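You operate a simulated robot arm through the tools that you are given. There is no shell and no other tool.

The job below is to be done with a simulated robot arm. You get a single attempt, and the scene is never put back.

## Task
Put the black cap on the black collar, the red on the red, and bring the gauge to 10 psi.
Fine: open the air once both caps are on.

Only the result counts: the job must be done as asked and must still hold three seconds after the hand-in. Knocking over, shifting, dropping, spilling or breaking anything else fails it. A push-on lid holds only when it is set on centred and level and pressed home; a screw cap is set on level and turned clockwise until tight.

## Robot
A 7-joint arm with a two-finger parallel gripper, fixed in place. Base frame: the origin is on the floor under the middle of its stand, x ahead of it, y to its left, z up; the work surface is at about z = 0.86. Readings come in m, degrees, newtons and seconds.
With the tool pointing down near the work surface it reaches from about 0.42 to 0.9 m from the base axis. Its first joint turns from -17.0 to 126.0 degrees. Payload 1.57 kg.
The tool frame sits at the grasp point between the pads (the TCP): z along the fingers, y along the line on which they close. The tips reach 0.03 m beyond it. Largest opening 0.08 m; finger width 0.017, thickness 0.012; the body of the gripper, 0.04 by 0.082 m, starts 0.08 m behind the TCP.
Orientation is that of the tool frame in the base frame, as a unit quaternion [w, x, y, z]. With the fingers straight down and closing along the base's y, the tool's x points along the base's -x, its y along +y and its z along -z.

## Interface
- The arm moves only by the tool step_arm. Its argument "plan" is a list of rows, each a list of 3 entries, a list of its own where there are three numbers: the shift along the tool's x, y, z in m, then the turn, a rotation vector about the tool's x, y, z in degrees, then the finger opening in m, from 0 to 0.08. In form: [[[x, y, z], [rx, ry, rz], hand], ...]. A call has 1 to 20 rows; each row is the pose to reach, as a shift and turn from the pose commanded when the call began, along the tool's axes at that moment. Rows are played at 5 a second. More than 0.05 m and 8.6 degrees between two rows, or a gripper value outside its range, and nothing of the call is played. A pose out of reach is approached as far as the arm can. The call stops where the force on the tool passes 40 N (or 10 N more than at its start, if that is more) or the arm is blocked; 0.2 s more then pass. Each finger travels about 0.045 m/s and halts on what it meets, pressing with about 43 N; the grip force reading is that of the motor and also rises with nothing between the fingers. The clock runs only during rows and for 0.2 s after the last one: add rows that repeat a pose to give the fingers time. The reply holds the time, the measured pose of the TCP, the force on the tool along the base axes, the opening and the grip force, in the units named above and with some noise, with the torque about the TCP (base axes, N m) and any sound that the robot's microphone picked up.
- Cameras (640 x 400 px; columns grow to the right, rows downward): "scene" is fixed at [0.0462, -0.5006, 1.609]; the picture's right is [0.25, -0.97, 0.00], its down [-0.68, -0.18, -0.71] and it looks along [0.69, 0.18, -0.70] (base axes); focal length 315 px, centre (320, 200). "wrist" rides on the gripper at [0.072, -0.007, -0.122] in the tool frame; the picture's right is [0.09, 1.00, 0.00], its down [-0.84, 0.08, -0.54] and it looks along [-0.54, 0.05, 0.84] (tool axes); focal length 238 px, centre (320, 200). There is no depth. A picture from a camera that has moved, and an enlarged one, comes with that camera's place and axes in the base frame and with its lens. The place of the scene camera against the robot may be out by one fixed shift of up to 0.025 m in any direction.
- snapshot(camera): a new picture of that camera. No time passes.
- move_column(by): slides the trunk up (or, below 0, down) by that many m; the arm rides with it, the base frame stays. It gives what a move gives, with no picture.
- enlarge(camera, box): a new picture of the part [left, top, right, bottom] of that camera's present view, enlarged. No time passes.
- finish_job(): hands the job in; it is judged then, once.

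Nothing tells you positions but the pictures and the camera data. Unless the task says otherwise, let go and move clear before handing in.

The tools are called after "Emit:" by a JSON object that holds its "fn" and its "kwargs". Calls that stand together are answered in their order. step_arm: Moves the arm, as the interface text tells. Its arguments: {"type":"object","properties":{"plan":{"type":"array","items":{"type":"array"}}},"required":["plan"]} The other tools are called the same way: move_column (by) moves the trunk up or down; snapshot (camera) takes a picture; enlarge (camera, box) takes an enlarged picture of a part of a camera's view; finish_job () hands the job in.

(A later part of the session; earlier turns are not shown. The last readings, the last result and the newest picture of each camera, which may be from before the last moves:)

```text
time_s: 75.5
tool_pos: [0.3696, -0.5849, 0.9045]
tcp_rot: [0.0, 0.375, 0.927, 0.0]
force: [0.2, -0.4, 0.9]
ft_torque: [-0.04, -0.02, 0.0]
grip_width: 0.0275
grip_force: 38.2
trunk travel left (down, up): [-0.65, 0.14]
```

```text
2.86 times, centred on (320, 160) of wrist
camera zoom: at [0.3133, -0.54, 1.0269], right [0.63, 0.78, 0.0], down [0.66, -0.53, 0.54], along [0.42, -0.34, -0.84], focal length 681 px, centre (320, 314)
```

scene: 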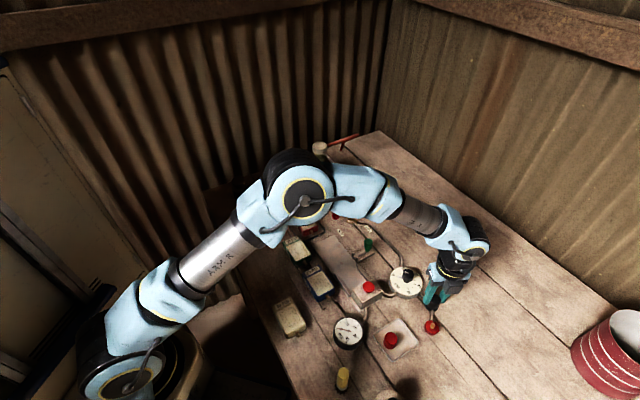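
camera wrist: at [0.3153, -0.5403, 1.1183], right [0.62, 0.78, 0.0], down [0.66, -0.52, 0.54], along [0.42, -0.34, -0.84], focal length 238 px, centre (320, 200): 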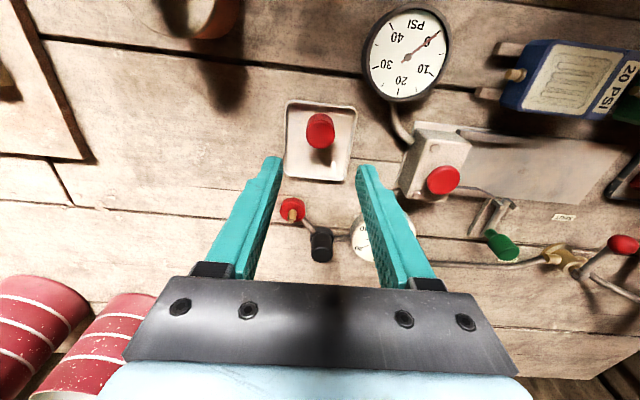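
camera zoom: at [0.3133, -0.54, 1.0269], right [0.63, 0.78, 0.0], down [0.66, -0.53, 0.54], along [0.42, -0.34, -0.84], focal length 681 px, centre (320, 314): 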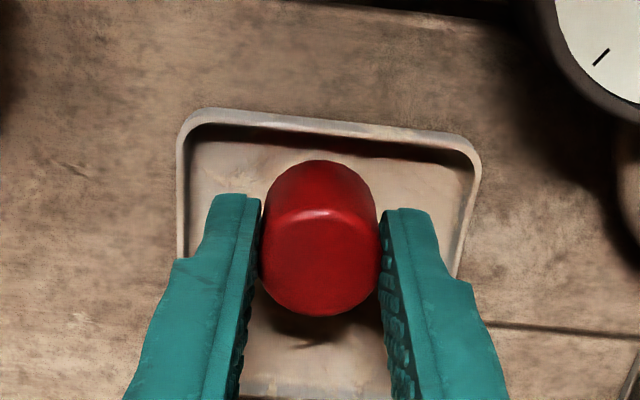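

Red cap gripped, centred in the fingers. I will lift it and carry it to above the red collar.

Emit:
{"fn": "step_arm", "kwargs": {"plan": [[[0.0, 0.0, -0.015], [0, 0, 0], 0.0], [[0.0, 0.0, -0.045], [0, 0, 0], 0.0], [[-0.0, -0.0, -0.075], [0, 0, 0], 0.0], [[-0.028, -0.006, -0.095], [0, 0, 0], 0.0], [[-0.056, -0.012, -0.095], [0, 0, 0], 0.0], [[-0.084, -0.018, -0.095], [0, 0, 0], 0.0], [[-0.1126, -0.0237, -0.095], [0, 0, 0], 0.0], [[-0.1126, -0.0237, -0.095], [0, 0, 0], 0.0], [[-0.1126, -0.0237, -0.095], [0, 0, 0], 0.0]]}}

Emit:
{"fn": "enlarge", "kwargs": {"camera": "wrist", "box": [240, 70, 400, 210]}}

Emit:
{"fn": "enlarge", "kwargs": {"camera": "wrist", "box": [290, 100, 350, 150]}}

```text
time_s: 77.5
tool_pos: [0.4328, -0.679, 0.9998]
tcp_rot: [0.001, 0.374, 0.927, -0.001]
force: [0.3, -0.3, 0.3]
ft_torque: [-0.01, -0.01, -0.02]
grip_width: 0.0274
grip_force: 38.0
trunk travel left (down, up): [-0.65, 0.14]
```

```text
2.86 times, centred on (320, 140) of wrist
camera zoom: at [0.3775, -0.633, 1.1211], right [0.63, 0.78, 0.0], down [0.66, -0.53, 0.54], along [0.42, -0.34, -0.84], focal length 681 px, centre (320, 371)
```

zoom: 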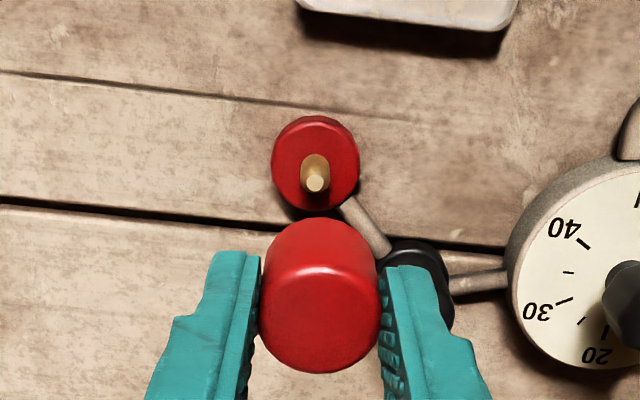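

```text
8.00 times, centred on (320, 125) of wrist
camera zoom: at [0.3775, -0.633, 1.1211], right [0.63, 0.78, 0.0], down [0.66, -0.53, 0.54], along [0.42, -0.34, -0.84], focal length 1907 px, centre (320, 800)
```

zoom: 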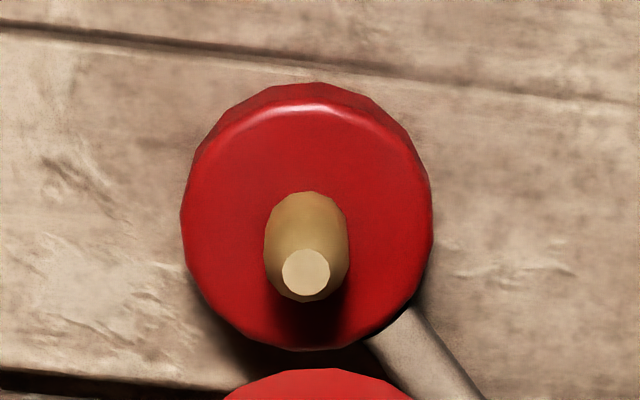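

The red post lies about 2 mm from the present cap axis. I will correct this and descend to just over the post.

Emit:
{"fn": "step_arm", "kwargs": {"plan": [[[-0.0008, -0.0021, 0.0], [0, 0, 0], 0.0], [[-0.0008, -0.0021, 0.03], [0, 0, 0], 0.0], [[-0.0008, -0.0021, 0.055], [0, 0, 0], 0.0], [[-0.0008, -0.0021, 0.066], [0, 0, 0], 0.0], [[-0.0008, -0.0021, 0.066], [0, 0, 0], 0.0], [[-0.0008, -0.0021, 0.066], [0, 0, 0], 0.0]]}}

Emit:
{"fn": "enlarge", "kwargs": {"camera": "wrist", "box": [240, 90, 400, 230]}}

Emit:
{"fn": "enlarge", "kwargs": {"camera": "scene", "box": [400, 300, 464, 340]}}

```text
time_s: 78.9
tool_pos: [0.4352, -0.6851, 0.9335]
tcp_rot: [0.001, 0.375, 0.927, 0.0]
force: [0.0, 0.0, 0.1]
ft_torque: [0.0, 0.03, 0.02]
grip_width: 0.0276
grip_force: 37.9
trunk travel left (down, up): [-0.65, 0.14]
```

```text
2.86 times, centred on (320, 160) of wrist
camera zoom: at [0.3792, -0.6381, 1.055], right [0.63, 0.78, 0.0], down [0.66, -0.53, 0.54], along [0.42, -0.34, -0.84], focal length 681 px, centre (320, 314)
```

zoom: 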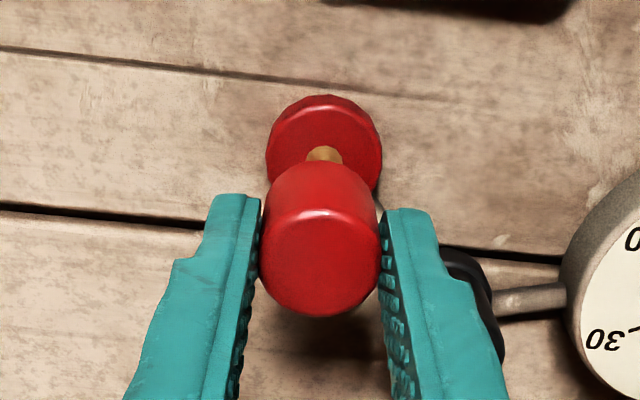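

```text
10.00 times, centred on (432, 320) of scene
camera zoom: at [0.0462, -0.5006, 1.609], right [0.25, -0.97, 0.0], down [-0.68, -0.18, -0.71], along [0.69, 0.18, -0.7], focal length 3148 px, centre (-800, -1000)
```

zoom: 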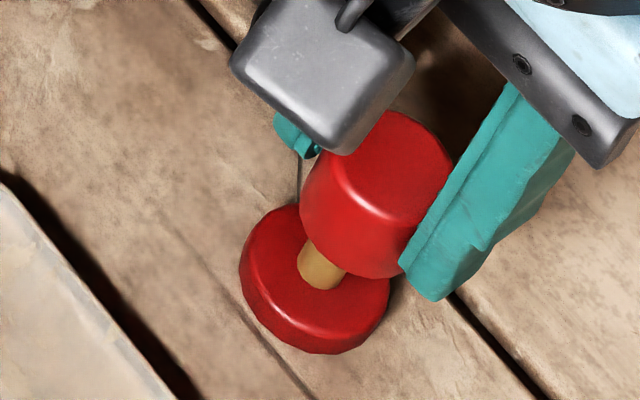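

The arm drifted about 4 mm outward on the descent, so I will correct that before lowering further.

Emit:
{"fn": "step_arm", "kwargs": {"plan": [[[0.002, 0.0003, 0.0], [0, 0, 0], 0.0], [[0.004, 0.0006, 0.0], [0, 0, 0], 0.0], [[0.004, 0.0006, 0.005], [0, 0, 0], 0.0], [[0.004, 0.0006, 0.01], [0, 0, 0], 0.0], [[0.004, 0.0006, 0.01], [0, 0, 0], 0.0], [[0.004, 0.0006, 0.01], [0, 0, 0], 0.0]]}}

Emit:
{"fn": "enlarge", "kwargs": {"camera": "wrist", "box": [240, 90, 400, 230]}}

Emit:
{"fn": "enlarge", "kwargs": {"camera": "scene", "box": [400, 300, 464, 340]}}

```text
time_s: 80.3
tool_pos: [0.4319, -0.6794, 0.9243]
tcp_rot: [0.0, 0.375, 0.927, 0.0]
force: [-0.8, 0.3, -0.5]
ft_torque: [0.01, 0.02, -0.01]
grip_width: 0.0274
grip_force: 37.9
trunk travel left (down, up): [-0.65, 0.14]
```

```text
2.86 times, centred on (320, 160) of wrist
camera zoom: at [0.3761, -0.6333, 1.0458], right [0.63, 0.78, 0.0], down [0.66, -0.53, 0.54], along [0.42, -0.34, -0.84], focal length 681 px, centre (320, 314)
```

zoom: 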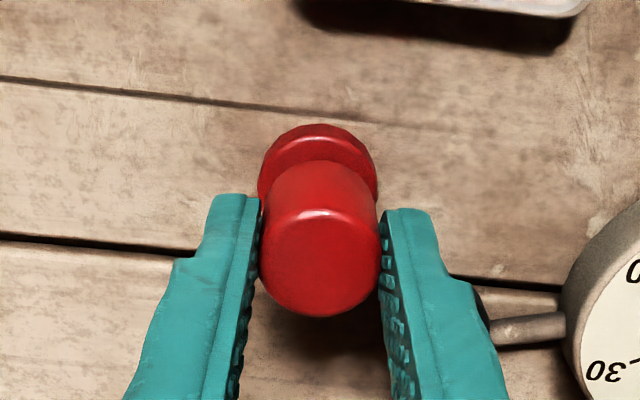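

```text
10.00 times, centred on (432, 320) of scene
camera zoom: at [0.0462, -0.5006, 1.609], right [0.25, -0.97, 0.0], down [-0.68, -0.18, -0.71], along [0.69, 0.18, -0.7], focal length 3148 px, centre (-800, -1000)
```

zoom: 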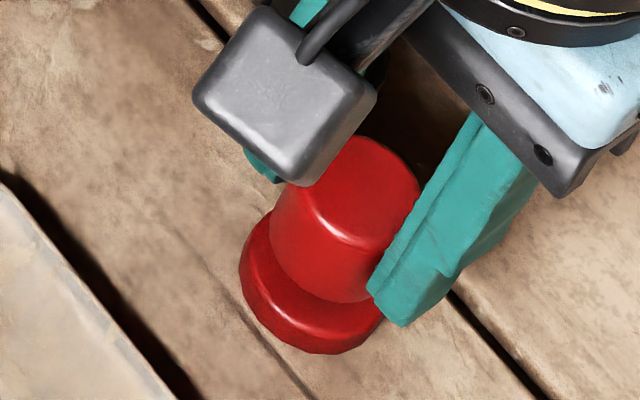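

Close: I will trim about 1.5 mm and lower to the collar.

Emit:
{"fn": "step_arm", "kwargs": {"plan": [[[-0.0014, -0.0009, 0.0], [0, 0, 0], 0.0], [[-0.0014, -0.0009, 0.004], [0, 0, 0], 0.0], [[-0.0014, -0.0009, 0.008], [0, 0, 0], 0.0], [[-0.0014, -0.0009, 0.01], [0, 0, 0], 0.0], [[-0.0014, -0.0009, 0.01], [0, 0, 0], 0.0], [[-0.0014, -0.0009, 0.01], [0, 0, 0], 0.0]]}}

Emit:
{"fn": "enlarge", "kwargs": {"camera": "wrist", "box": [240, 90, 400, 230]}}

Emit:
{"fn": "enlarge", "kwargs": {"camera": "scene", "box": [400, 300, 464, 340]}}

```text
time_s: 81.7
tool_pos: [0.4322, -0.6807, 0.9136]
tcp_rot: [0.0, 0.374, 0.927, -0.001]
force: [0.4, -0.8, 0.1]
ft_torque: [0.0, -0.03, 0.0]
grip_width: 0.0275
grip_force: 37.7
trunk travel left (down, up): [-0.65, 0.14]
```

```text
2.86 times, centred on (320, 160) of wrist
camera zoom: at [0.3761, -0.6346, 1.0359], right [0.63, 0.78, 0.0], down [0.66, -0.53, 0.54], along [0.42, -0.34, -0.84], focal length 681 px, centre (320, 314)
```

zoom: 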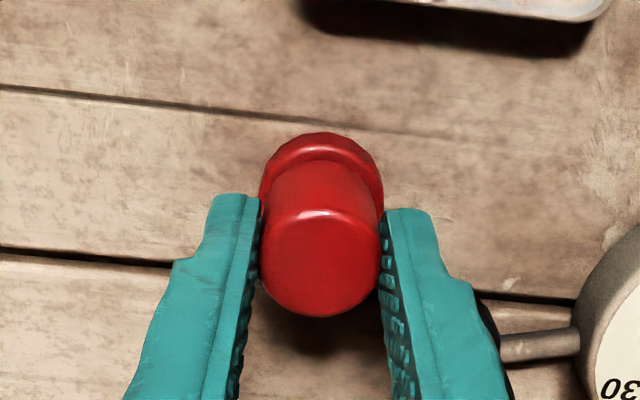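

```text
10.00 times, centred on (432, 320) of scene
camera zoom: at [0.0462, -0.5006, 1.609], right [0.25, -0.97, 0.0], down [-0.68, -0.18, -0.71], along [0.69, 0.18, -0.7], focal length 3148 px, centre (-800, -1000)
```

zoom: 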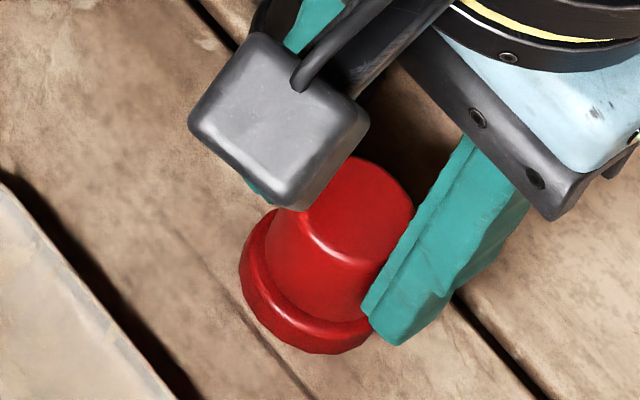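

Well aligned in both views. I will lower the last few millimetres and press.

Emit:
{"fn": "step_arm", "kwargs": {"plan": [[[-0.0004, 0.0002, 0.002], [0, 0, 0], 0.0], [[-0.0004, 0.0002, 0.004], [0, 0, 0], 0.0], [[-0.0004, 0.0002, 0.005], [0, 0, 0], 0.0], [[-0.0004, 0.0002, 0.006], [0, 0, 0], 0.0], [[-0.0004, 0.0002, 0.006], [0, 0, 0], 0.0]]}}

Emit:
{"fn": "enlarge", "kwargs": {"camera": "wrist", "box": [240, 90, 400, 230]}}

Emit:
{"fn": "enlarge", "kwargs": {"camera": "scene", "box": [400, 300, 464, 340]}}

```text
time_s: 82.9
tool_pos: [0.4329, -0.6812, 0.9103]
tcp_rot: [0.002, 0.375, 0.927, -0.002]
force: [0.9, 4.8, 26.4]
ft_torque: [0.2, 0.0, -0.01]
grip_width: 0.0274
grip_force: 38.1
trunk travel left (down, up): [-0.65, 0.14]
```

```text
2.86 times, centred on (320, 160) of wrist
camera zoom: at [0.3765, -0.6348, 1.0315], right [0.63, 0.78, 0.0], down [0.65, -0.52, 0.55], along [0.43, -0.34, -0.84], focal length 681 px, centre (320, 314)
```

zoom: 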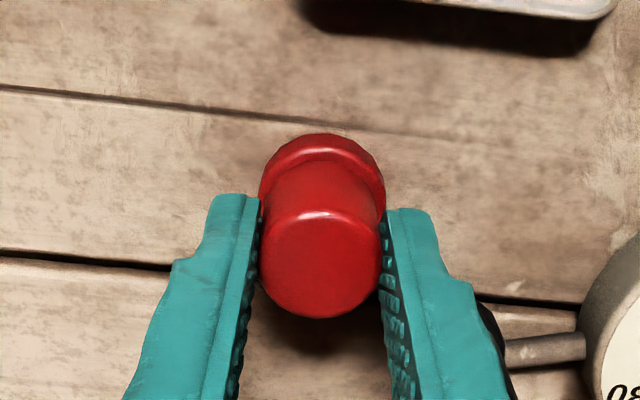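

```text
10.00 times, centred on (432, 320) of scene
camera zoom: at [0.0462, -0.5006, 1.609], right [0.25, -0.97, 0.0], down [-0.68, -0.18, -0.71], along [0.69, 0.18, -0.7], focal length 3148 px, centre (-800, -1000)
```

zoom: 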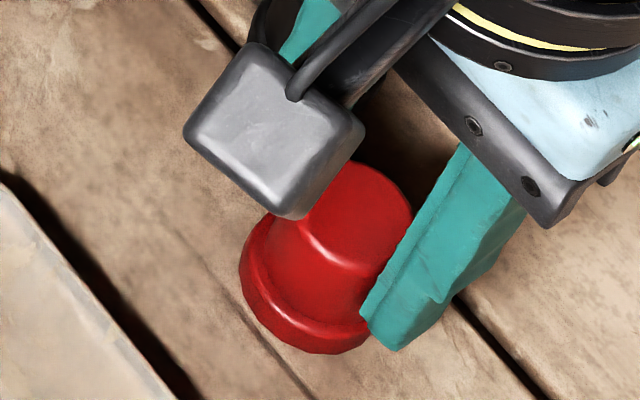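

Seated at 26 N. I will do one small tug on the red cap to see how it behaves.

Emit:
{"fn": "step_arm", "kwargs": {"plan": [[[0.0, 0.0, -0.003], [0, 0, 0], 0.0], [[0.0, 0.0, -0.006], [0, 0, 0], 0.0], [[0.0, 0.0, -0.008], [0, 0, 0], 0.0], [[0.0, 0.0, -0.008], [0, 0, 0], 0.0]]}}

Emit:
{"fn": "enlarge", "kwargs": {"camera": "scene", "box": [400, 300, 464, 340]}}

```text
time_s: 83.9
tool_pos: [0.4311, -0.6814, 0.9148]
tcp_rot: [-0.001, 0.374, 0.927, 0.0]
force: [0.5, -0.4, -0.6]
ft_torque: [-0.03, -0.02, 0.0]
grip_width: 0.0274
grip_force: 37.7
trunk travel left (down, up): [-0.65, 0.14]
```

```text
10.00 times, centred on (432, 320) of scene
camera zoom: at [0.0462, -0.5006, 1.609], right [0.25, -0.97, 0.0], down [-0.68, -0.18, -0.71], along [0.69, 0.18, -0.7], focal length 3148 px, centre (-800, -1000)
```

zoom: 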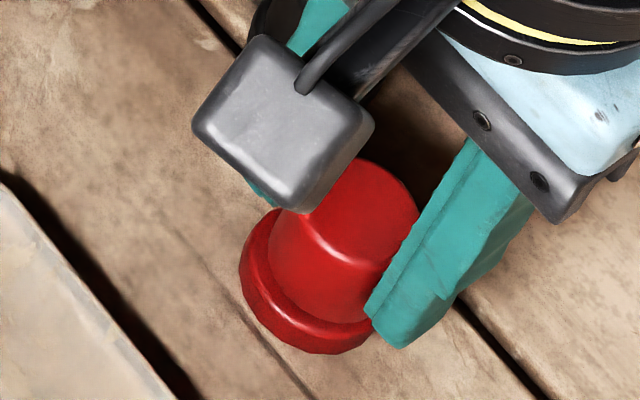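

It behaves just like the black one: a loose cap that simply seats on the collar. I will set it down centred, release, and inspect.

Emit:
{"fn": "step_arm", "kwargs": {"plan": [[[0.0, 0.0, 0.003], [0, 0, 0], 0.0], [[0.0, 0.0, 0.006], [0, 0, 0], 0.0], [[0.0, 0.0, 0.006], [0, 0, 0], 0.0], [[0.0, 0.0, 0.006], [0, 0, 0], 0.02], [[0.0, 0.0, 0.006], [0, 0, 0], 0.04], [[0.0, 0.0, 0.006], [0, 0, 0], 0.044], [[0.0, 0.0, -0.01], [0, 0, 0], 0.044], [[0.0, 0.0, -0.035], [0, 0, 0], 0.044], [[0.0, 0.0, -0.05], [0, 0, 0], 0.044], [[0.0, 0.0, -0.05], [0, 0, 0], 0.044]]}}

Emit:
{"fn": "enlarge", "kwargs": {"camera": "wrist", "box": [240, 90, 400, 230]}}

Emit:
{"fn": "enlarge", "kwargs": {"camera": "scene", "box": [400, 285, 464, 340]}}

```text
time_s: 86.1
tool_pos: [0.4332, -0.681, 0.9667]
tcp_rot: [0.001, 0.375, 0.927, 0.0]
force: [0.7, -0.2, -0.2]
ft_torque: [0.0, -0.02, 0.0]
grip_width: 0.0444
grip_force: 0.1
trunk travel left (down, up): [-0.65, 0.14]
```

```text
2.86 times, centred on (320, 160) of wrist
camera zoom: at [0.3766, -0.6357, 1.0882], right [0.63, 0.78, 0.0], down [0.66, -0.53, 0.54], along [0.42, -0.34, -0.84], focal length 681 px, centre (320, 314)
```

zoom: 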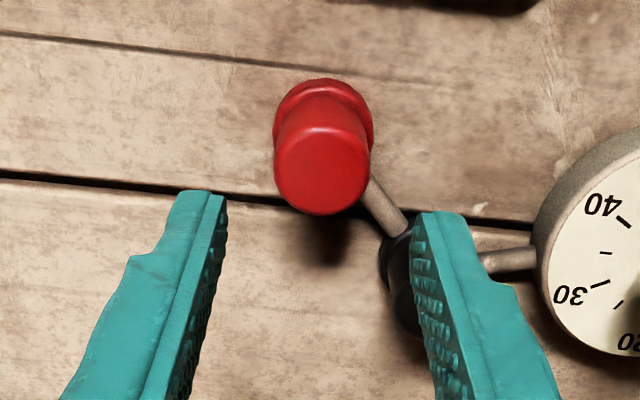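

```text
7.27 times, centred on (432, 312) of scene
camera zoom: at [0.0462, -0.5006, 1.609], right [0.25, -0.97, 0.0], down [-0.68, -0.18, -0.71], along [0.69, 0.18, -0.7], focal length 2290 px, centre (-494, -618)
```

zoom: 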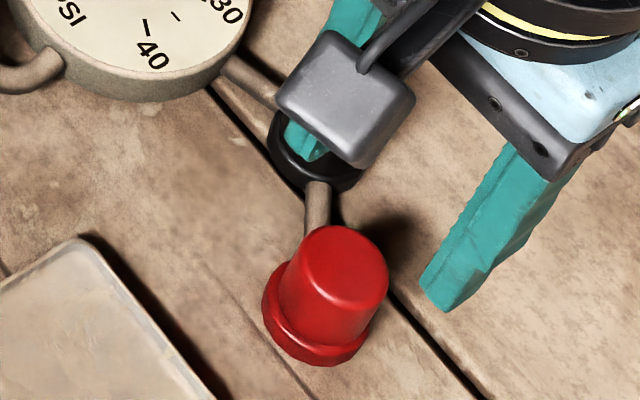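

The red cap sits upright and concentric. I will press it home from above too.

Emit:
{"fn": "step_arm", "kwargs": {"plan": [[[0.0, 0.0, 0.0], [0, 0, 0], 0.02], [[0.0, 0.0, 0.0], [0, 0, 0], 0.0], [[0.0, 0.0, 0.015], [0, 0, 0], 0.0], [[0.0, 0.0, 0.03], [0, 0, 0], 0.0], [[0.0, 0.0, 0.036], [0, 0, 0], 0.0], [[0.0, 0.0, 0.038], [0, 0, 0], 0.0], [[0.0, 0.0, 0.04], [0, 0, 0], 0.0], [[0.0, 0.0, 0.0415], [0, 0, 0], 0.0], [[0.0, 0.0, 0.0415], [0, 0, 0], 0.0]]}}

Emit:
{"fn": "enlarge", "kwargs": {"camera": "wrist", "box": [240, 90, 400, 230]}}

```text
time_s: 88.1
tool_pos: [0.4328, -0.6809, 0.9294]
tcp_rot: [0.004, 0.374, 0.927, -0.003]
force: [-2.5, 5.9, 19.3]
ft_torque: [0.27, 0.12, 0.0]
grip_width: 0.0
grip_force: 21.6
trunk travel left (down, up): [-0.65, 0.14]
stopped in row 9: the force on the tool passed its limit at 41 N (the readings are from after the stop); the commanded pose is now the measured one
```

```text
2.86 times, centred on (320, 160) of wrist
camera zoom: at [0.376, -0.6356, 1.0502], right [0.63, 0.78, 0.0], down [0.65, -0.52, 0.55], along [0.43, -0.35, -0.84], focal length 681 px, centre (320, 314)
```

zoom: 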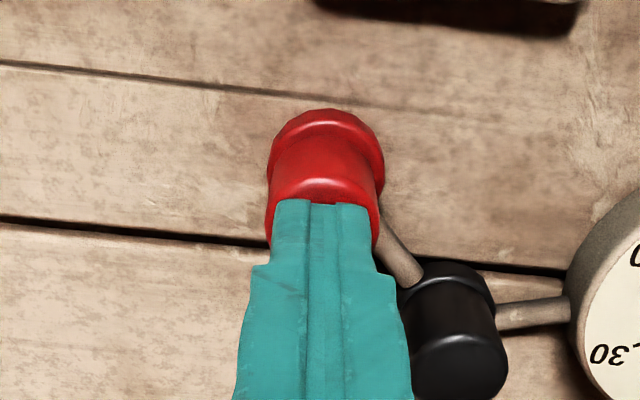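

Both caps are pressed down. I will rise clear, re-level the tool, and inspect both caps together.

Emit:
{"fn": "step_arm", "kwargs": {"plan": [[[0.0, 0.0, -0.015], [0, 0, 0], 0.0], [[0.0, 0.0, -0.05], [-0.15, 0.56, 0], 0.0], [[0.0, 0.0, -0.1], [-0.15, 0.56, 0], 0.0], [[0.0, 0.0, -0.14], [-0.15, 0.56, 0], 0.0], [[0.03, 0.0, -0.16], [-0.15, 0.56, 0], 0.0], [[0.03, 0.0, -0.16], [-0.15, 0.56, 0], 0.0]]}}

Emit:
{"fn": "snapshot", "kwargs": {"camera": "wrist"}}

Emit:
{"fn": "enlarge", "kwargs": {"camera": "scene", "box": [408, 285, 456, 340]}}

```text
time_s: 89.5
tool_pos: [0.4092, -0.6631, 1.0874]
tcp_rot: [-0.001, 0.375, 0.927, 0.001]
force: [0.0, -1.0, 0.6]
ft_torque: [-0.01, -0.02, -0.01]
grip_width: 0.0001
grip_force: 21.1
trunk travel left (down, up): [-0.65, 0.14]
```

```text
taken
camera wrist: at [0.3527, -0.6176, 1.2087], right [0.62, 0.78, 0.0], down [0.66, -0.53, 0.54], along [0.42, -0.34, -0.84], focal length 238 px, centre (320, 200)
```

wrist: 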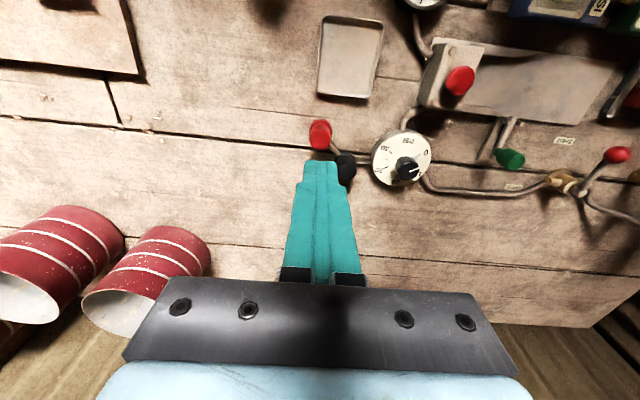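

```text
7.27 times, centred on (432, 312) of scene
camera zoom: at [0.0462, -0.5006, 1.609], right [0.25, -0.97, 0.0], down [-0.68, -0.18, -0.71], along [0.69, 0.18, -0.7], focal length 2290 px, centre (-494, -618)
```

zoom: 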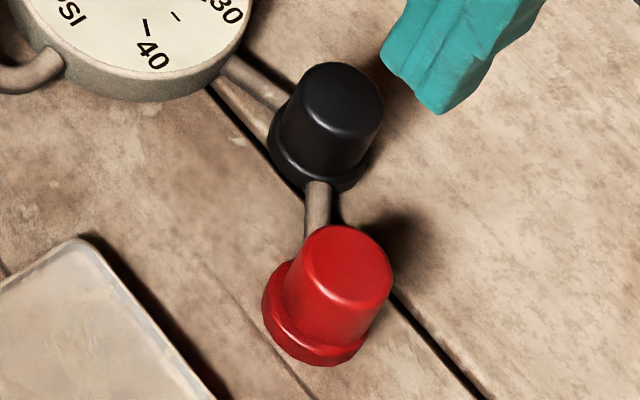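

Both caps are on their colour-matched collars. I will check the red one closely for centring.

Emit:
{"fn": "enlarge", "kwargs": {"camera": "scene", "box": [420, 312, 444, 336]}}

Emit:
{"fn": "enlarge", "kwargs": {"camera": "wrist", "box": [290, 105, 370, 195]}}

```text
16.00 times, centred on (432, 324) of scene
camera zoom: at [0.0462, -0.5006, 1.609], right [0.25, -0.97, 0.0], down [-0.68, -0.18, -0.71], along [0.69, 0.18, -0.7], focal length 5037 px, centre (-1472, -1784)
```

zoom: 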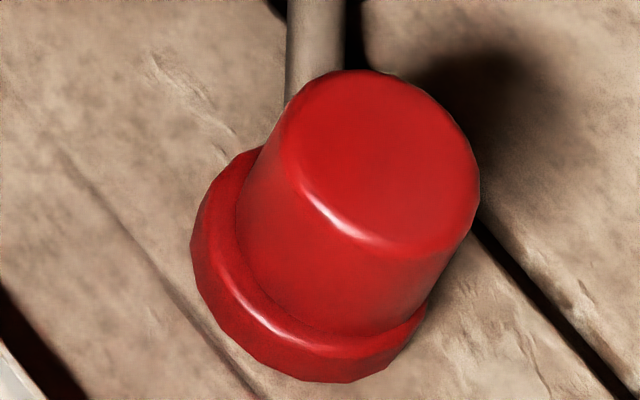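

```text
4.44 times, centred on (330, 150) of wrist
camera zoom: at [0.3527, -0.6176, 1.2087], right [0.62, 0.78, 0.0], down [0.66, -0.53, 0.54], along [0.42, -0.34, -0.84], focal length 1059 px, centre (276, 422)
```

zoom: 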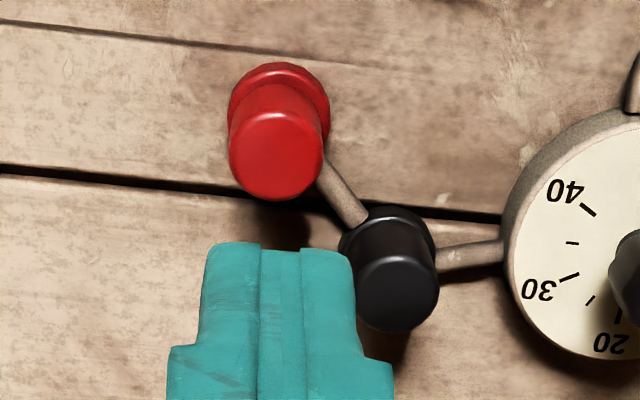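

The red cap shifted about 2 mm outward during the press. Before opening any air I want certainty about fastening: I will regrip the red cap, re-centre it, and try one long clockwise turn under light pressure to rule out a screw action. First I turn the tool back for a long stroke.

Emit:
{"fn": "step_arm", "kwargs": {"plan": [[[-0.0046, 0.0004, 0.008], [0, 0, -7.7], 0.03], [[-0.0091, 0.0008, 0.016], [0, 0, -15.4], 0.044], [[-0.0137, 0.0012, 0.024], [0, 0, -23.1], 0.044], [[-0.0182, 0.0016, 0.032], [0, 0, -30.8], 0.044], [[-0.0228, 0.002, 0.04], [0, 0, -38.5], 0.044], [[-0.0273, 0.0024, 0.055], [0, 0, -46.2], 0.044], [[-0.0319, 0.0028, 0.07], [0, 0, -54], 0.044], [[-0.0319, 0.0028, 0.087], [0, 0, -54], 0.044], [[-0.0319, 0.0028, 0.087], [0, 0, -54], 0.044], [[-0.0319, 0.0028, 0.087], [0, 0, -54], 0.044]]}}

Emit:
{"fn": "snapshot", "kwargs": {"camera": "wrist"}}

Emit:
{"fn": "enlarge", "kwargs": {"camera": "wrist", "box": [240, 70, 400, 210]}}

```text
time_s: 91.7
tool_pos: [0.4354, -0.6813, 1.0002]
tcp_rot: [-0.001, -0.087, 0.996, 0.001]
force: [0.5, -0.5, 0.6]
ft_torque: [0.02, 0.02, -0.01]
grip_width: 0.044
grip_force: 0.1
trunk travel left (down, up): [-0.65, 0.14]
```

```text
taken
camera wrist: at [0.3657, -0.6996, 1.122], right [-0.26, 0.96, 0.0], down [0.81, 0.22, 0.54], along [0.52, 0.15, -0.84], focal length 238 px, centre (320, 200)
```

wrist: 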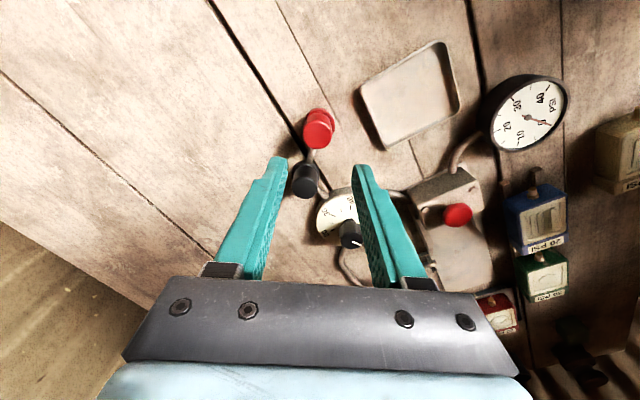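

```text
2.86 times, centred on (320, 140) of wrist
camera zoom: at [0.3657, -0.6996, 1.122], right [-0.26, 0.96, 0.0], down [0.81, 0.22, 0.54], along [0.52, 0.15, -0.84], focal length 681 px, centre (320, 371)
```

zoom: 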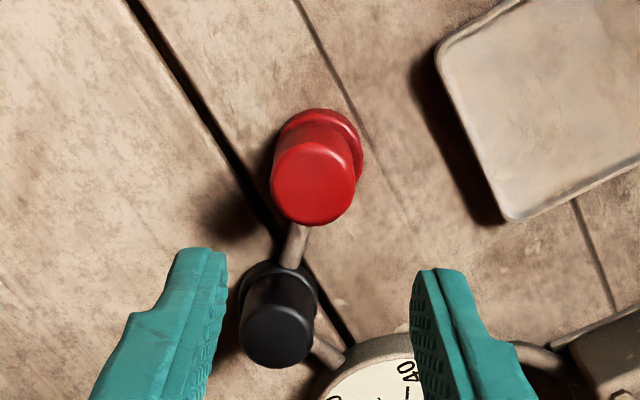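

From this side the red cap is clearly about 2–3 mm off toward −y. I will grip it here, lift it 2.5 mm, and find the centre by touch as before.

Emit:
{"fn": "step_arm", "kwargs": {"plan": [[[0.0015, -0.0027, 0.02], [0, 0, 0], 0.044], [[0.0015, -0.0027, 0.05], [0, 0, 0], 0.044], [[0.0015, -0.0027, 0.075], [0, 0, 0], 0.044], [[0.0015, -0.0027, 0.085], [0, 0, 0], 0.044], [[0.0015, -0.0027, 0.0885], [0, 0, 0], 0.044], [[0.0015, -0.0027, 0.0885], [0, 0, 0], 0.034], [[0.0015, -0.0027, 0.0885], [0, 0, 0], 0.02], [[0.0015, -0.0027, 0.0885], [0, 0, 0], 0.0], [[0.0015, -0.0027, 0.0885], [0, 0, 0], 0.0], [[0.0015, -0.0027, 0.086], [0, 0, 0], 0.0], [[0.0015, -0.0027, 0.086], [0, 0, 0], 0.0]]}}

Emit:
{"fn": "enlarge", "kwargs": {"camera": "wrist", "box": [240, 90, 400, 230]}}

```text
time_s: 94.1
tool_pos: [0.4346, -0.6842, 0.9147]
tcp_rot: [0.0, -0.087, 0.996, 0.002]
force: [0.4, -0.4, -0.2]
ft_torque: [-0.02, 0.01, -0.04]
grip_width: 0.0275
grip_force: 37.6
trunk travel left (down, up): [-0.65, 0.14]
```

```text
2.86 times, centred on (320, 160) of wrist
camera zoom: at [0.365, -0.7038, 1.0354], right [-0.26, 0.96, 0.0], down [0.81, 0.22, 0.54], along [0.52, 0.15, -0.84], focal length 681 px, centre (320, 314)
```

zoom: 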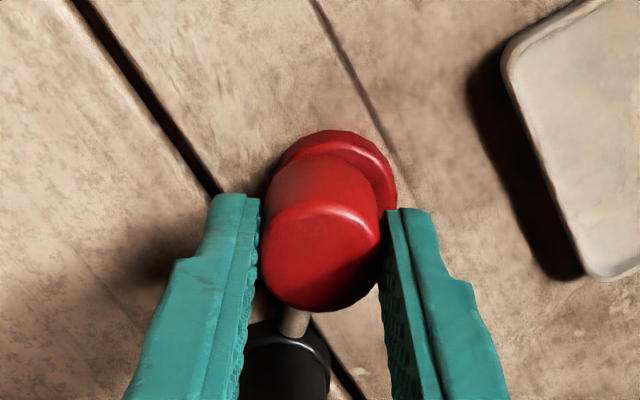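

The collar shows the cap about 4 mm to one side now. I will touch the post once on the near side to get the exact centre (half-play is 5.3 mm).

Emit:
{"fn": "step_arm", "kwargs": {"plan": [[[0.0, -0.001, 0.0], [0, 0, 0], 0.0], [[0.0, -0.002, 0.0], [0, 0, 0], 0.0], [[0.0, -0.003, 0.0], [0, 0, 0], 0.0], [[0.0, -0.003, 0.0], [0, 0, 0], 0.0]]}}

Emit:
{"fn": "enlarge", "kwargs": {"camera": "wrist", "box": [240, 90, 400, 230]}}

```text
time_s: 95.1
tool_pos: [0.435, -0.6859, 0.913]
tcp_rot: [-0.001, -0.087, 0.996, 0.003]
force: [-0.3, 3.8, -0.9]
ft_torque: [0.12, 0.0, -0.02]
grip_width: 0.0276
grip_force: 38.2
trunk travel left (down, up): [-0.65, 0.14]
```

```text
2.86 times, centred on (320, 160) of wrist
camera zoom: at [0.3658, -0.7056, 1.0349], right [-0.26, 0.96, 0.01], down [0.81, 0.22, 0.54], along [0.52, 0.15, -0.84], focal length 681 px, centre (320, 314)
```

zoom: 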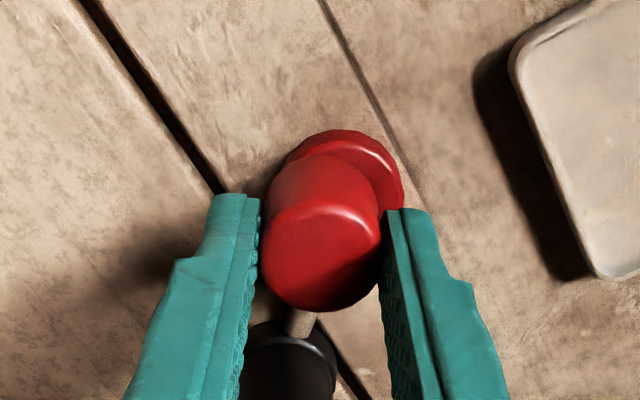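

Contact at y = −0.686, so the post centre is at y ≈ −0.681. Now the same for the other axis.

Emit:
{"fn": "step_arm", "kwargs": {"plan": [[[0.0, 0.003, 0.0], [0, 0, 0], 0.0], [[0.0, 0.0065, 0.0], [0, 0, 0], 0.0], [[0.003, 0.0065, 0.0], [0, 0, 0], 0.0], [[0.005, 0.0065, 0.0], [0, 0, 0], 0.0], [[0.006, 0.0065, 0.0], [0, 0, 0], 0.0], [[0.007, 0.0065, 0.0], [0, 0, 0], 0.0], [[0.007, 0.0065, 0.0], [0, 0, 0], 0.0]]}}

Emit:
{"fn": "enlarge", "kwargs": {"camera": "wrist", "box": [240, 90, 400, 230]}}

```text
time_s: 96.7
tool_pos: [0.4274, -0.6812, 0.9136]
tcp_rot: [0.0, -0.088, 0.996, 0.002]
force: [12.9, -1.4, -2.2]
ft_torque: [-0.06, -0.45, 0.01]
grip_width: 0.0275
grip_force: 38.0
trunk travel left (down, up): [-0.65, 0.14]
```

```text
2.86 times, centred on (320, 160) of wrist
camera zoom: at [0.3587, -0.6998, 1.0352], right [-0.27, 0.96, 0.0], down [0.81, 0.22, 0.54], along [0.52, 0.15, -0.84], focal length 681 px, centre (320, 314)
```

zoom: 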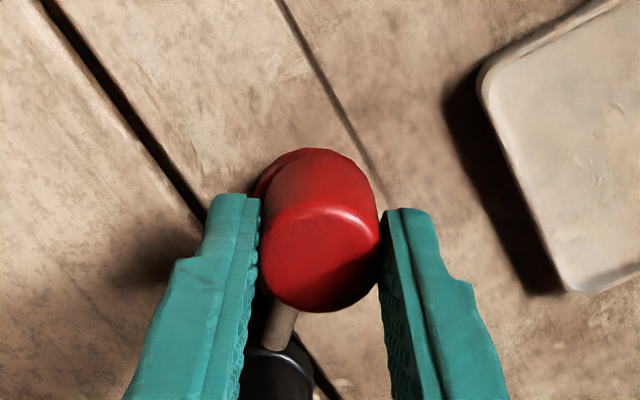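

Both axes now give the centre at TCP ≈ (0.4341, −0.6807). I will move there, lower to the collar with light pressure, and then turn clockwise a long way while watching torque.

Emit:
{"fn": "step_arm", "kwargs": {"plan": [[[-0.003, 0.0, 0.0], [0, 0, 0], 0.0], [[-0.006, -0.0003, 0.0], [0, 0, 0], 0.0], [[-0.006, -0.0003, 0.0], [0, 0, 0], 0.0], [[-0.006, -0.0003, 0.0], [0, 0, 0], 0.0]]}}

Emit:
{"fn": "enlarge", "kwargs": {"camera": "wrist", "box": [240, 90, 400, 230]}}

```text
time_s: 97.7
tool_pos: [0.4317, -0.6793, 0.9123]
tcp_rot: [-0.001, -0.087, 0.996, 0.002]
force: [0.4, 0.0, -0.4]
ft_torque: [0.01, -0.03, 0.0]
grip_width: 0.0278
grip_force: 38.9
trunk travel left (down, up): [-0.65, 0.14]
```

```text
2.86 times, centred on (320, 160) of wrist
camera zoom: at [0.3626, -0.698, 1.0349], right [-0.26, 0.96, 0.0], down [0.81, 0.22, 0.54], along [0.52, 0.15, -0.84], focal length 681 px, centre (320, 314)
```

zoom: 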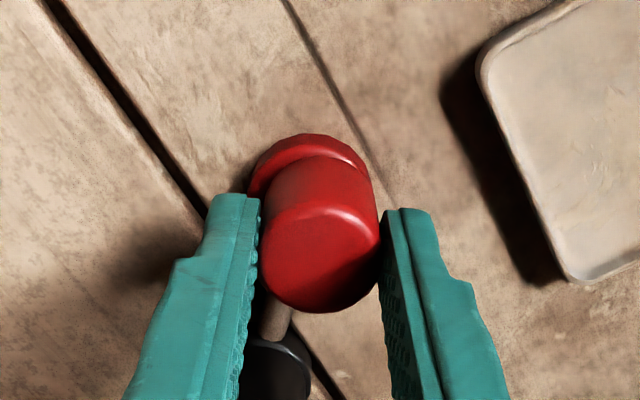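

I need about 2.5 mm more; I will trim, lower and press lightly, then check.

Emit:
{"fn": "step_arm", "kwargs": {"plan": [[[-0.0014, -0.0022, 0.0], [0, 0, 0], 0.0], [[-0.0014, -0.0022, 0.002], [0, 0, 0], 0.0], [[-0.0014, -0.0022, 0.0035], [0, 0, 0], 0.0], [[-0.0014, -0.0022, 0.0045], [0, 0, 0], 0.0], [[-0.0014, -0.0022, 0.0045], [0, 0, 0], 0.0]]}}

Emit:
{"fn": "enlarge", "kwargs": {"camera": "wrist", "box": [240, 90, 400, 230]}}

```text
time_s: 98.9
tool_pos: [0.4346, -0.6817, 0.9104]
tcp_rot: [0.001, -0.088, 0.996, 0.001]
force: [-1.2, -0.7, 11.8]
ft_torque: [-0.02, 0.03, -0.04]
grip_width: 0.0275
grip_force: 38.1
trunk travel left (down, up): [-0.65, 0.14]
```

```text
2.86 times, centred on (320, 160) of wrist
camera zoom: at [0.3647, -0.7001, 1.032], right [-0.26, 0.96, 0.0], down [0.81, 0.22, 0.54], along [0.52, 0.14, -0.84], focal length 681 px, centre (320, 314)
```

zoom: 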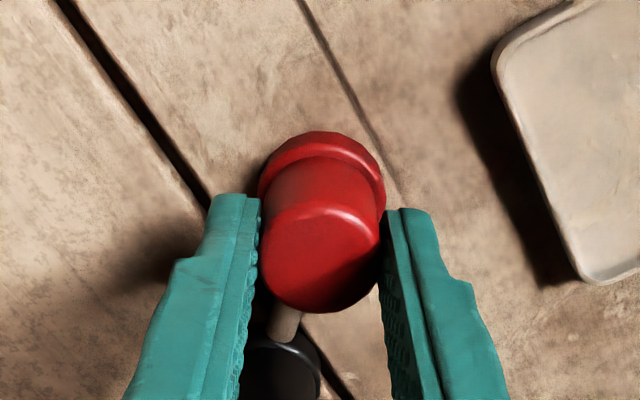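

Perfectly centred with 12 N and no side load. Now the long clockwise turn, first 80°.

Emit:
{"fn": "step_arm", "kwargs": {"plan": [[[0.0, 0.0, 0.0], [0, 0, 8], 0.0], [[0.0, 0.0, 0.0], [0, 0, 16], 0.0], [[0.0, 0.0, 0.0], [0, 0, 24], 0.0], [[0.0, 0.0, 0.0], [0, 0, 32], 0.0], [[0.0, 0.0, 0.0], [0, 0, 40], 0.0], [[0.0, 0.0, 0.0], [0, 0, 48], 0.0], [[0.0, 0.0, 0.0], [0, 0, 56], 0.0], [[0.0, 0.0, 0.0], [0, 0, 64], 0.0], [[0.0, 0.0, 0.0], [0, 0, 72], 0.0], [[0.0, 0.0, 0.0], [0, 0, 80], 0.0]]}}

Emit:
{"fn": "enlarge", "kwargs": {"camera": "wrist", "box": [240, 90, 400, 230]}}

```text
time_s: 101.1
tool_pos: [0.4357, -0.6823, 0.9098]
tcp_rot: [-0.001, 0.574, 0.819, 0.001]
force: [7.1, -1.6, 15.5]
ft_torque: [-0.18, -0.3, 0.09]
grip_width: 0.0273
grip_force: 37.9
trunk travel left (down, up): [-0.65, 0.14]
```

```text
2.86 times, centred on (320, 160) of wrist
camera zoom: at [0.4048, -0.6166, 1.0315], right [0.9, 0.43, 0.0], down [0.36, -0.76, 0.54], along [0.23, -0.49, -0.84], focal length 681 px, centre (320, 314)
```

zoom: 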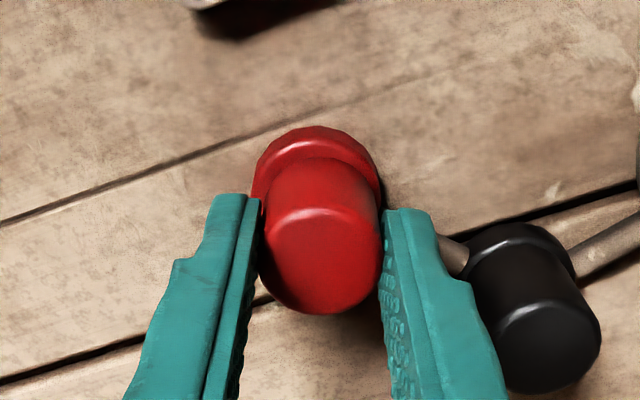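

Torque is still only about 0.1 N·m (friction). I will continue another 80°.

Emit:
{"fn": "step_arm", "kwargs": {"plan": [[[0.0, 0.0, 0.0], [0, 0, 8], 0.0], [[0.0, 0.0, 0.0], [0, 0, 16], 0.0], [[0.0, 0.0, 0.0], [0, 0, 24], 0.0], [[0.0, 0.0, 0.0], [0, 0, 32], 0.0], [[0.0, 0.0, 0.0], [0, 0, 40], 0.0], [[0.0, 0.0, 0.0], [0, 0, 48], 0.0], [[0.0, 0.0, 0.0], [0, 0, 56], 0.0], [[0.0, 0.0, 0.0], [0, 0, 64], 0.0], [[0.0, 0.0, 0.0], [0, 0, 72], 0.0], [[0.0, 0.0, 0.0], [0, 0, 80], 0.0]]}}

Emit:
{"fn": "enlarge", "kwargs": {"camera": "wrist", "box": [240, 90, 400, 230]}}

Emit:
{"fn": "enlarge", "kwargs": {"camera": "scene", "box": [400, 290, 464, 340]}}

```text
time_s: 103.3
tool_pos: [0.4338, -0.6818, 0.9094]
tcp_rot: [-0.001, 0.966, 0.258, -0.001]
force: [2.4, -4.6, 14.3]
ft_torque: [-0.26, 0.08, 0.07]
grip_width: 0.0273
grip_force: 37.8
trunk travel left (down, up): [-0.65, 0.14]
```

```text
2.86 times, centred on (320, 160) of wrist
camera zoom: at [0.4932, -0.6403, 1.0311], right [0.58, -0.82, 0.0], down [-0.69, -0.48, 0.54], along [-0.44, -0.31, -0.84], focal length 681 px, centre (320, 314)
```

zoom: 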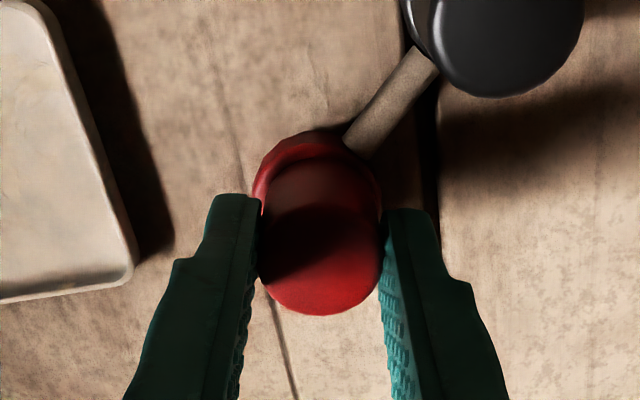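

```text
8.00 times, centred on (432, 315) of scene
camera zoom: at [0.0462, -0.5006, 1.609], right [0.25, -0.97, 0.0], down [-0.68, -0.18, -0.71], along [0.69, 0.18, -0.7], focal length 2519 px, centre (-576, -720)
```

zoom: 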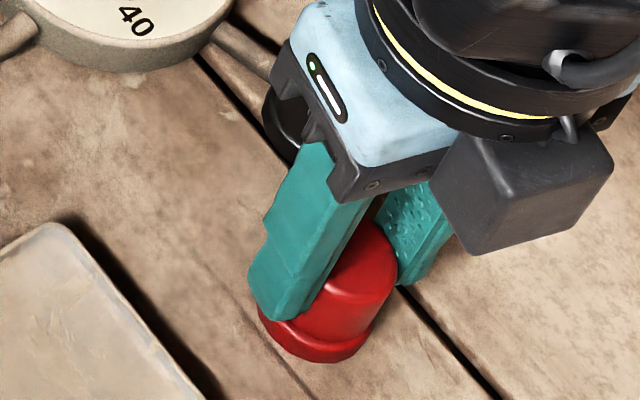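

After 160° there is still no tightening. One more small tug to confirm.

Emit:
{"fn": "step_arm", "kwargs": {"plan": [[[0.0, 0.0, -0.003], [0, 0, 0], 0.0], [[0.0, 0.0, -0.006], [0, 0, 0], 0.0], [[0.0, 0.0, -0.006], [0, 0, 0], 0.0]]}}

Emit:
{"fn": "enlarge", "kwargs": {"camera": "wrist", "box": [240, 90, 400, 230]}}

```text
time_s: 104.1
tool_pos: [0.4341, -0.6798, 0.9145]
tcp_rot: [-0.003, 0.966, 0.259, -0.001]
force: [0.5, -0.9, -0.4]
ft_torque: [-0.01, -0.04, -0.02]
grip_width: 0.0278
grip_force: 37.6
trunk travel left (down, up): [-0.65, 0.14]
```

```text
2.86 times, centred on (320, 160) of wrist
camera zoom: at [0.4928, -0.6391, 1.0366], right [0.58, -0.82, -0.01], down [-0.68, -0.49, 0.54], along [-0.44, -0.31, -0.84], focal length 681 px, centre (320, 314)
```

zoom: 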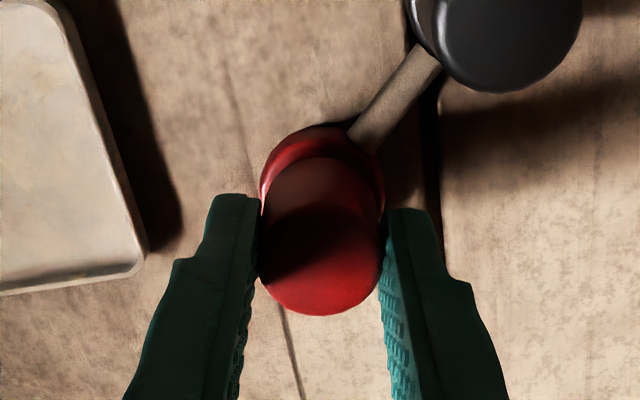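

Confirmed: these caps are plain slip-on caps. I will set the red cap back down centred with a firm gripped press, relieve it, release, and rise.

Emit:
{"fn": "step_arm", "kwargs": {"plan": [[[0.0, 0.0, 0.003], [0, 0, 0], 0.0], [[0.0, 0.0, 0.006], [0, 0, 0], 0.0], [[0.0, 0.0, 0.0075], [0, 0, 0], 0.0], [[0.0, 0.0, 0.0075], [0, 0, 0], 0.0], [[0.0, 0.0, 0.006], [0, 0, 0], 0.0], [[0.0, 0.0, 0.005], [0, 0, 0], 0.0], [[0.0, 0.0, 0.005], [0, 0, 0], 0.02], [[0.0, 0.0, 0.005], [0, 0, 0], 0.04], [[0.0, 0.0, 0.005], [0, 0, 0], 0.044], [[0.0, 0.0, -0.01], [0, 0, 0], 0.044], [[0.0, 0.0, -0.04], [0, 0, 0], 0.044], [[0.0, 0.0, -0.08], [0, 0, 0], 0.044], [[0.0, 0.0, -0.1], [0, 0, 0], 0.044], [[0.0, 0.0, -0.1], [0, 0, 0], 0.044]]}}

Emit:
{"fn": "enlarge", "kwargs": {"camera": "wrist", "box": [240, 60, 400, 200]}}

Emit:
{"fn": "enlarge", "kwargs": {"camera": "scene", "box": [420, 312, 444, 336]}}

Emit:
{"fn": "enlarge", "kwargs": {"camera": "scene", "box": [420, 290, 444, 314]}}

```text
time_s: 107.1
tool_pos: [0.4336, -0.6807, 1.0149]
tcp_rot: [-0.002, 0.966, 0.258, -0.002]
force: [0.3, -0.7, -1.0]
ft_torque: [0.0, 0.04, 0.02]
grip_width: 0.0439
grip_force: 0.1
trunk travel left (down, up): [-0.65, 0.14]
```

```text
2.86 times, centred on (320, 130) of wrist
camera zoom: at [0.4931, -0.6385, 1.1361], right [0.58, -0.82, 0.0], down [-0.68, -0.49, 0.54], along [-0.44, -0.31, -0.84], focal length 681 px, centre (320, 400)
```

zoom: 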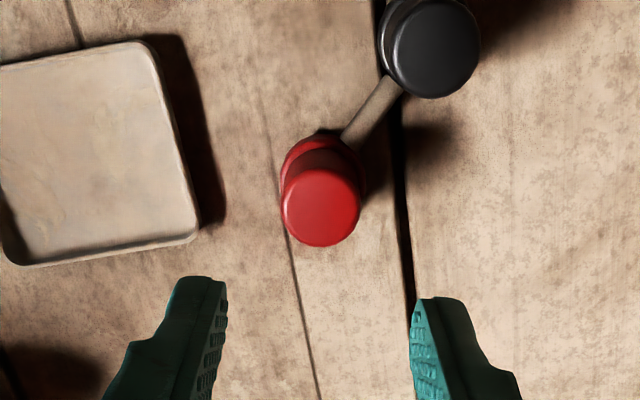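

```text
16.00 times, centred on (432, 324) of scene
camera zoom: at [0.0462, -0.5006, 1.609], right [0.25, -0.97, 0.0], down [-0.68, -0.18, -0.71], along [0.69, 0.18, -0.7], focal length 5037 px, centre (-1472, -1784)
```

zoom: 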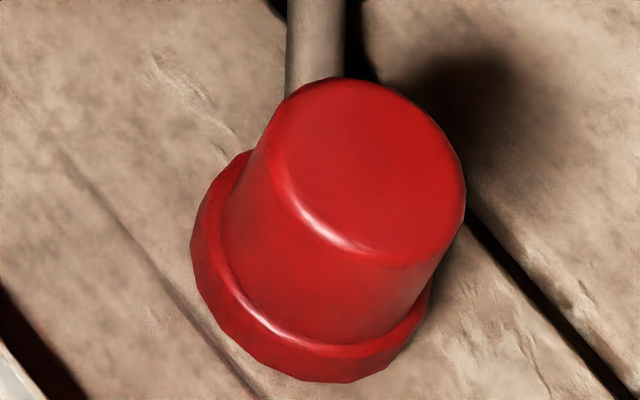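

```text
16.00 times, centred on (432, 302) of scene
camera zoom: at [0.0462, -0.5006, 1.609], right [0.25, -0.97, 0.0], down [-0.68, -0.18, -0.71], along [0.69, 0.18, -0.7], focal length 5037 px, centre (-1472, -1432)
```

zoom: 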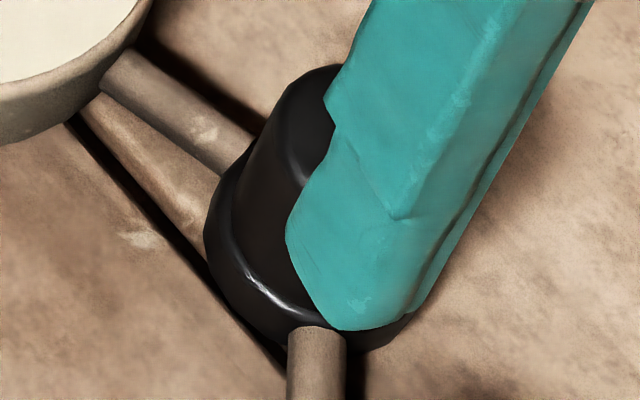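

The red cap is now concentric. The black one still sits about 3 mm toward −y from its touch-found centre, so I will regrip it briefly and set it back on centre the same gentle way.

Emit:
{"fn": "step_arm", "kwargs": {"plan": [[[0.0175, 0.0113, 0.0], [0, 0, 0], 0.044], [[0.035, 0.0227, 0.0], [0, 0, 0], 0.044], [[0.0524, 0.034, 0.0], [0, 0, 0], 0.044], [[0.0524, 0.034, 0.03], [0, 0, 0], 0.044], [[0.0524, 0.034, 0.06], [0, 0, 0], 0.044], [[0.0524, 0.034, 0.06], [0, 0, 0], 0.044], [[0.0524, 0.034, 0.06], [0, 0, 0], 0.044]]}}

Emit:
{"fn": "enlarge", "kwargs": {"camera": "wrist", "box": [240, 90, 400, 230]}}

```text
time_s: 108.7
tool_pos: [0.4955, -0.6855, 0.9545]
tcp_rot: [-0.002, 0.966, 0.259, 0.0]
force: [-0.3, -0.1, 0.4]
ft_torque: [-0.01, -0.02, -0.02]
grip_width: 0.0441
grip_force: 0.0
trunk travel left (down, up): [-0.65, 0.14]
```

```text
2.86 times, centred on (320, 160) of wrist
camera zoom: at [0.5548, -0.6438, 1.0758], right [0.58, -0.82, 0.0], down [-0.68, -0.49, 0.54], along [-0.44, -0.31, -0.84], focal length 681 px, centre (320, 314)
```

zoom: 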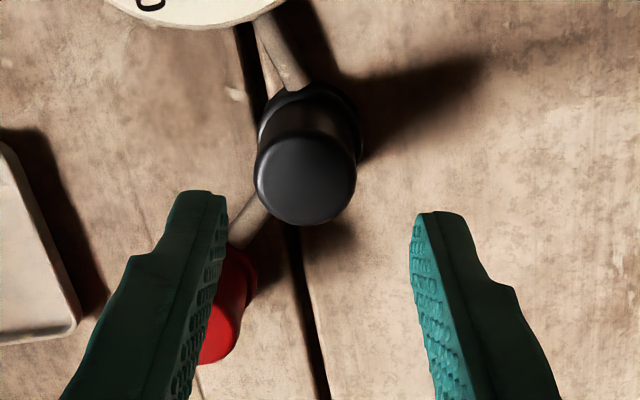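

Seen straight on, the black cap is within about 1 mm of its touch-found centre, so it stays as is. Both caps are on; next is the air valve. I will rise and move over to the lever with the gripper closed.

Emit:
{"fn": "step_arm", "kwargs": {"plan": [[[0.0, 0.0, -0.042], [0, 0, 0], 0.044], [[0.0, 0.0, -0.084], [0, 0, 0], 0.04], [[0.0, 0.0, -0.126], [0, 0, 0], 0.02], [[0.0181, -0.0107, -0.126], [0, 0, -7.86], 0.0], [[0.0361, -0.0214, -0.126], [0, 0, -15.7], 0.0], [[0.0542, -0.0321, -0.126], [0, 0, -23.6], 0.0], [[0.0722, -0.0428, -0.126], [0, 0, -31.4], 0.0], [[0.0903, -0.0535, -0.126], [0, 0, -39.3], 0.0], [[0.1083, -0.0642, -0.126], [0, 0, -47.1], 0.0], [[0.1264, -0.0749, -0.126], [0, 0, -55.0], 0.0], [[0.1444, -0.0855, -0.126], [0, 0, -62.9], 0.0], [[0.1625, -0.0962, -0.126], [0, 0, -70.7], 0.0], [[0.1805, -0.1069, -0.126], [0, 0, -78.6], 0.0], [[0.1986, -0.1176, -0.126], [0, 0, -86.4], 0.0], [[0.2166, -0.1283, -0.126], [0, 0, -94.3], 0.0], [[0.2347, -0.139, -0.126], [0, 0, -102.1], 0.0], [[0.2527, -0.1497, -0.126], [0, 0, -110], 0.0], [[0.2527, -0.1497, -0.126], [0, 0, -110], 0.0], [[0.2527, -0.1497, -0.126], [0, 0, -110], 0.0]]}}

Emit:
{"fn": "snapshot", "kwargs": {"camera": "wrist"}}

Emit:
{"fn": "snapshot", "kwargs": {"camera": "scene"}}

```text
time_s: 112.7
tool_pos: [0.6423, -0.4307, 1.0807]
tcp_rot: [-0.001, 0.341, 0.94, 0.001]
force: [-1.2, 0.0, 0.7]
ft_torque: [0.01, -0.04, 0.04]
grip_width: 0.0
grip_force: 20.8
trunk travel left (down, up): [-0.65, 0.14]
```

```text
taken
camera wrist: at [0.5826, -0.3901, 1.203], right [0.57, 0.82, 0.0], down [0.69, -0.48, 0.54], along [0.44, -0.31, -0.84], focal length 238 px, centre (320, 200)
```

wrist: 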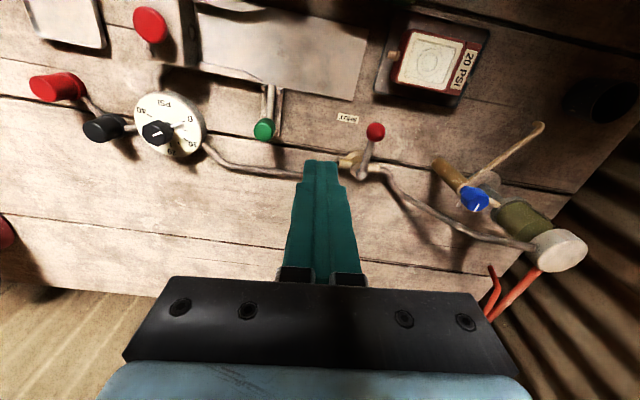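

```text
taken
```

scene: 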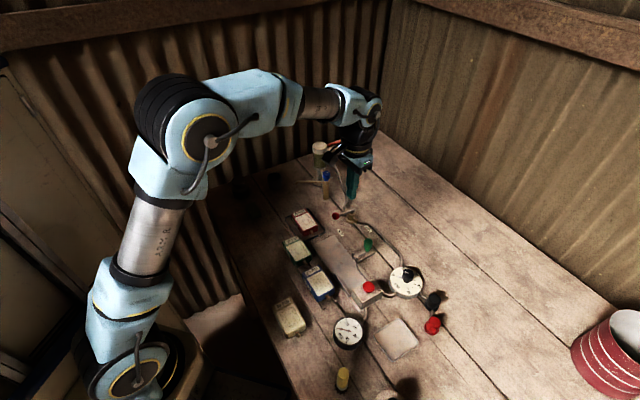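

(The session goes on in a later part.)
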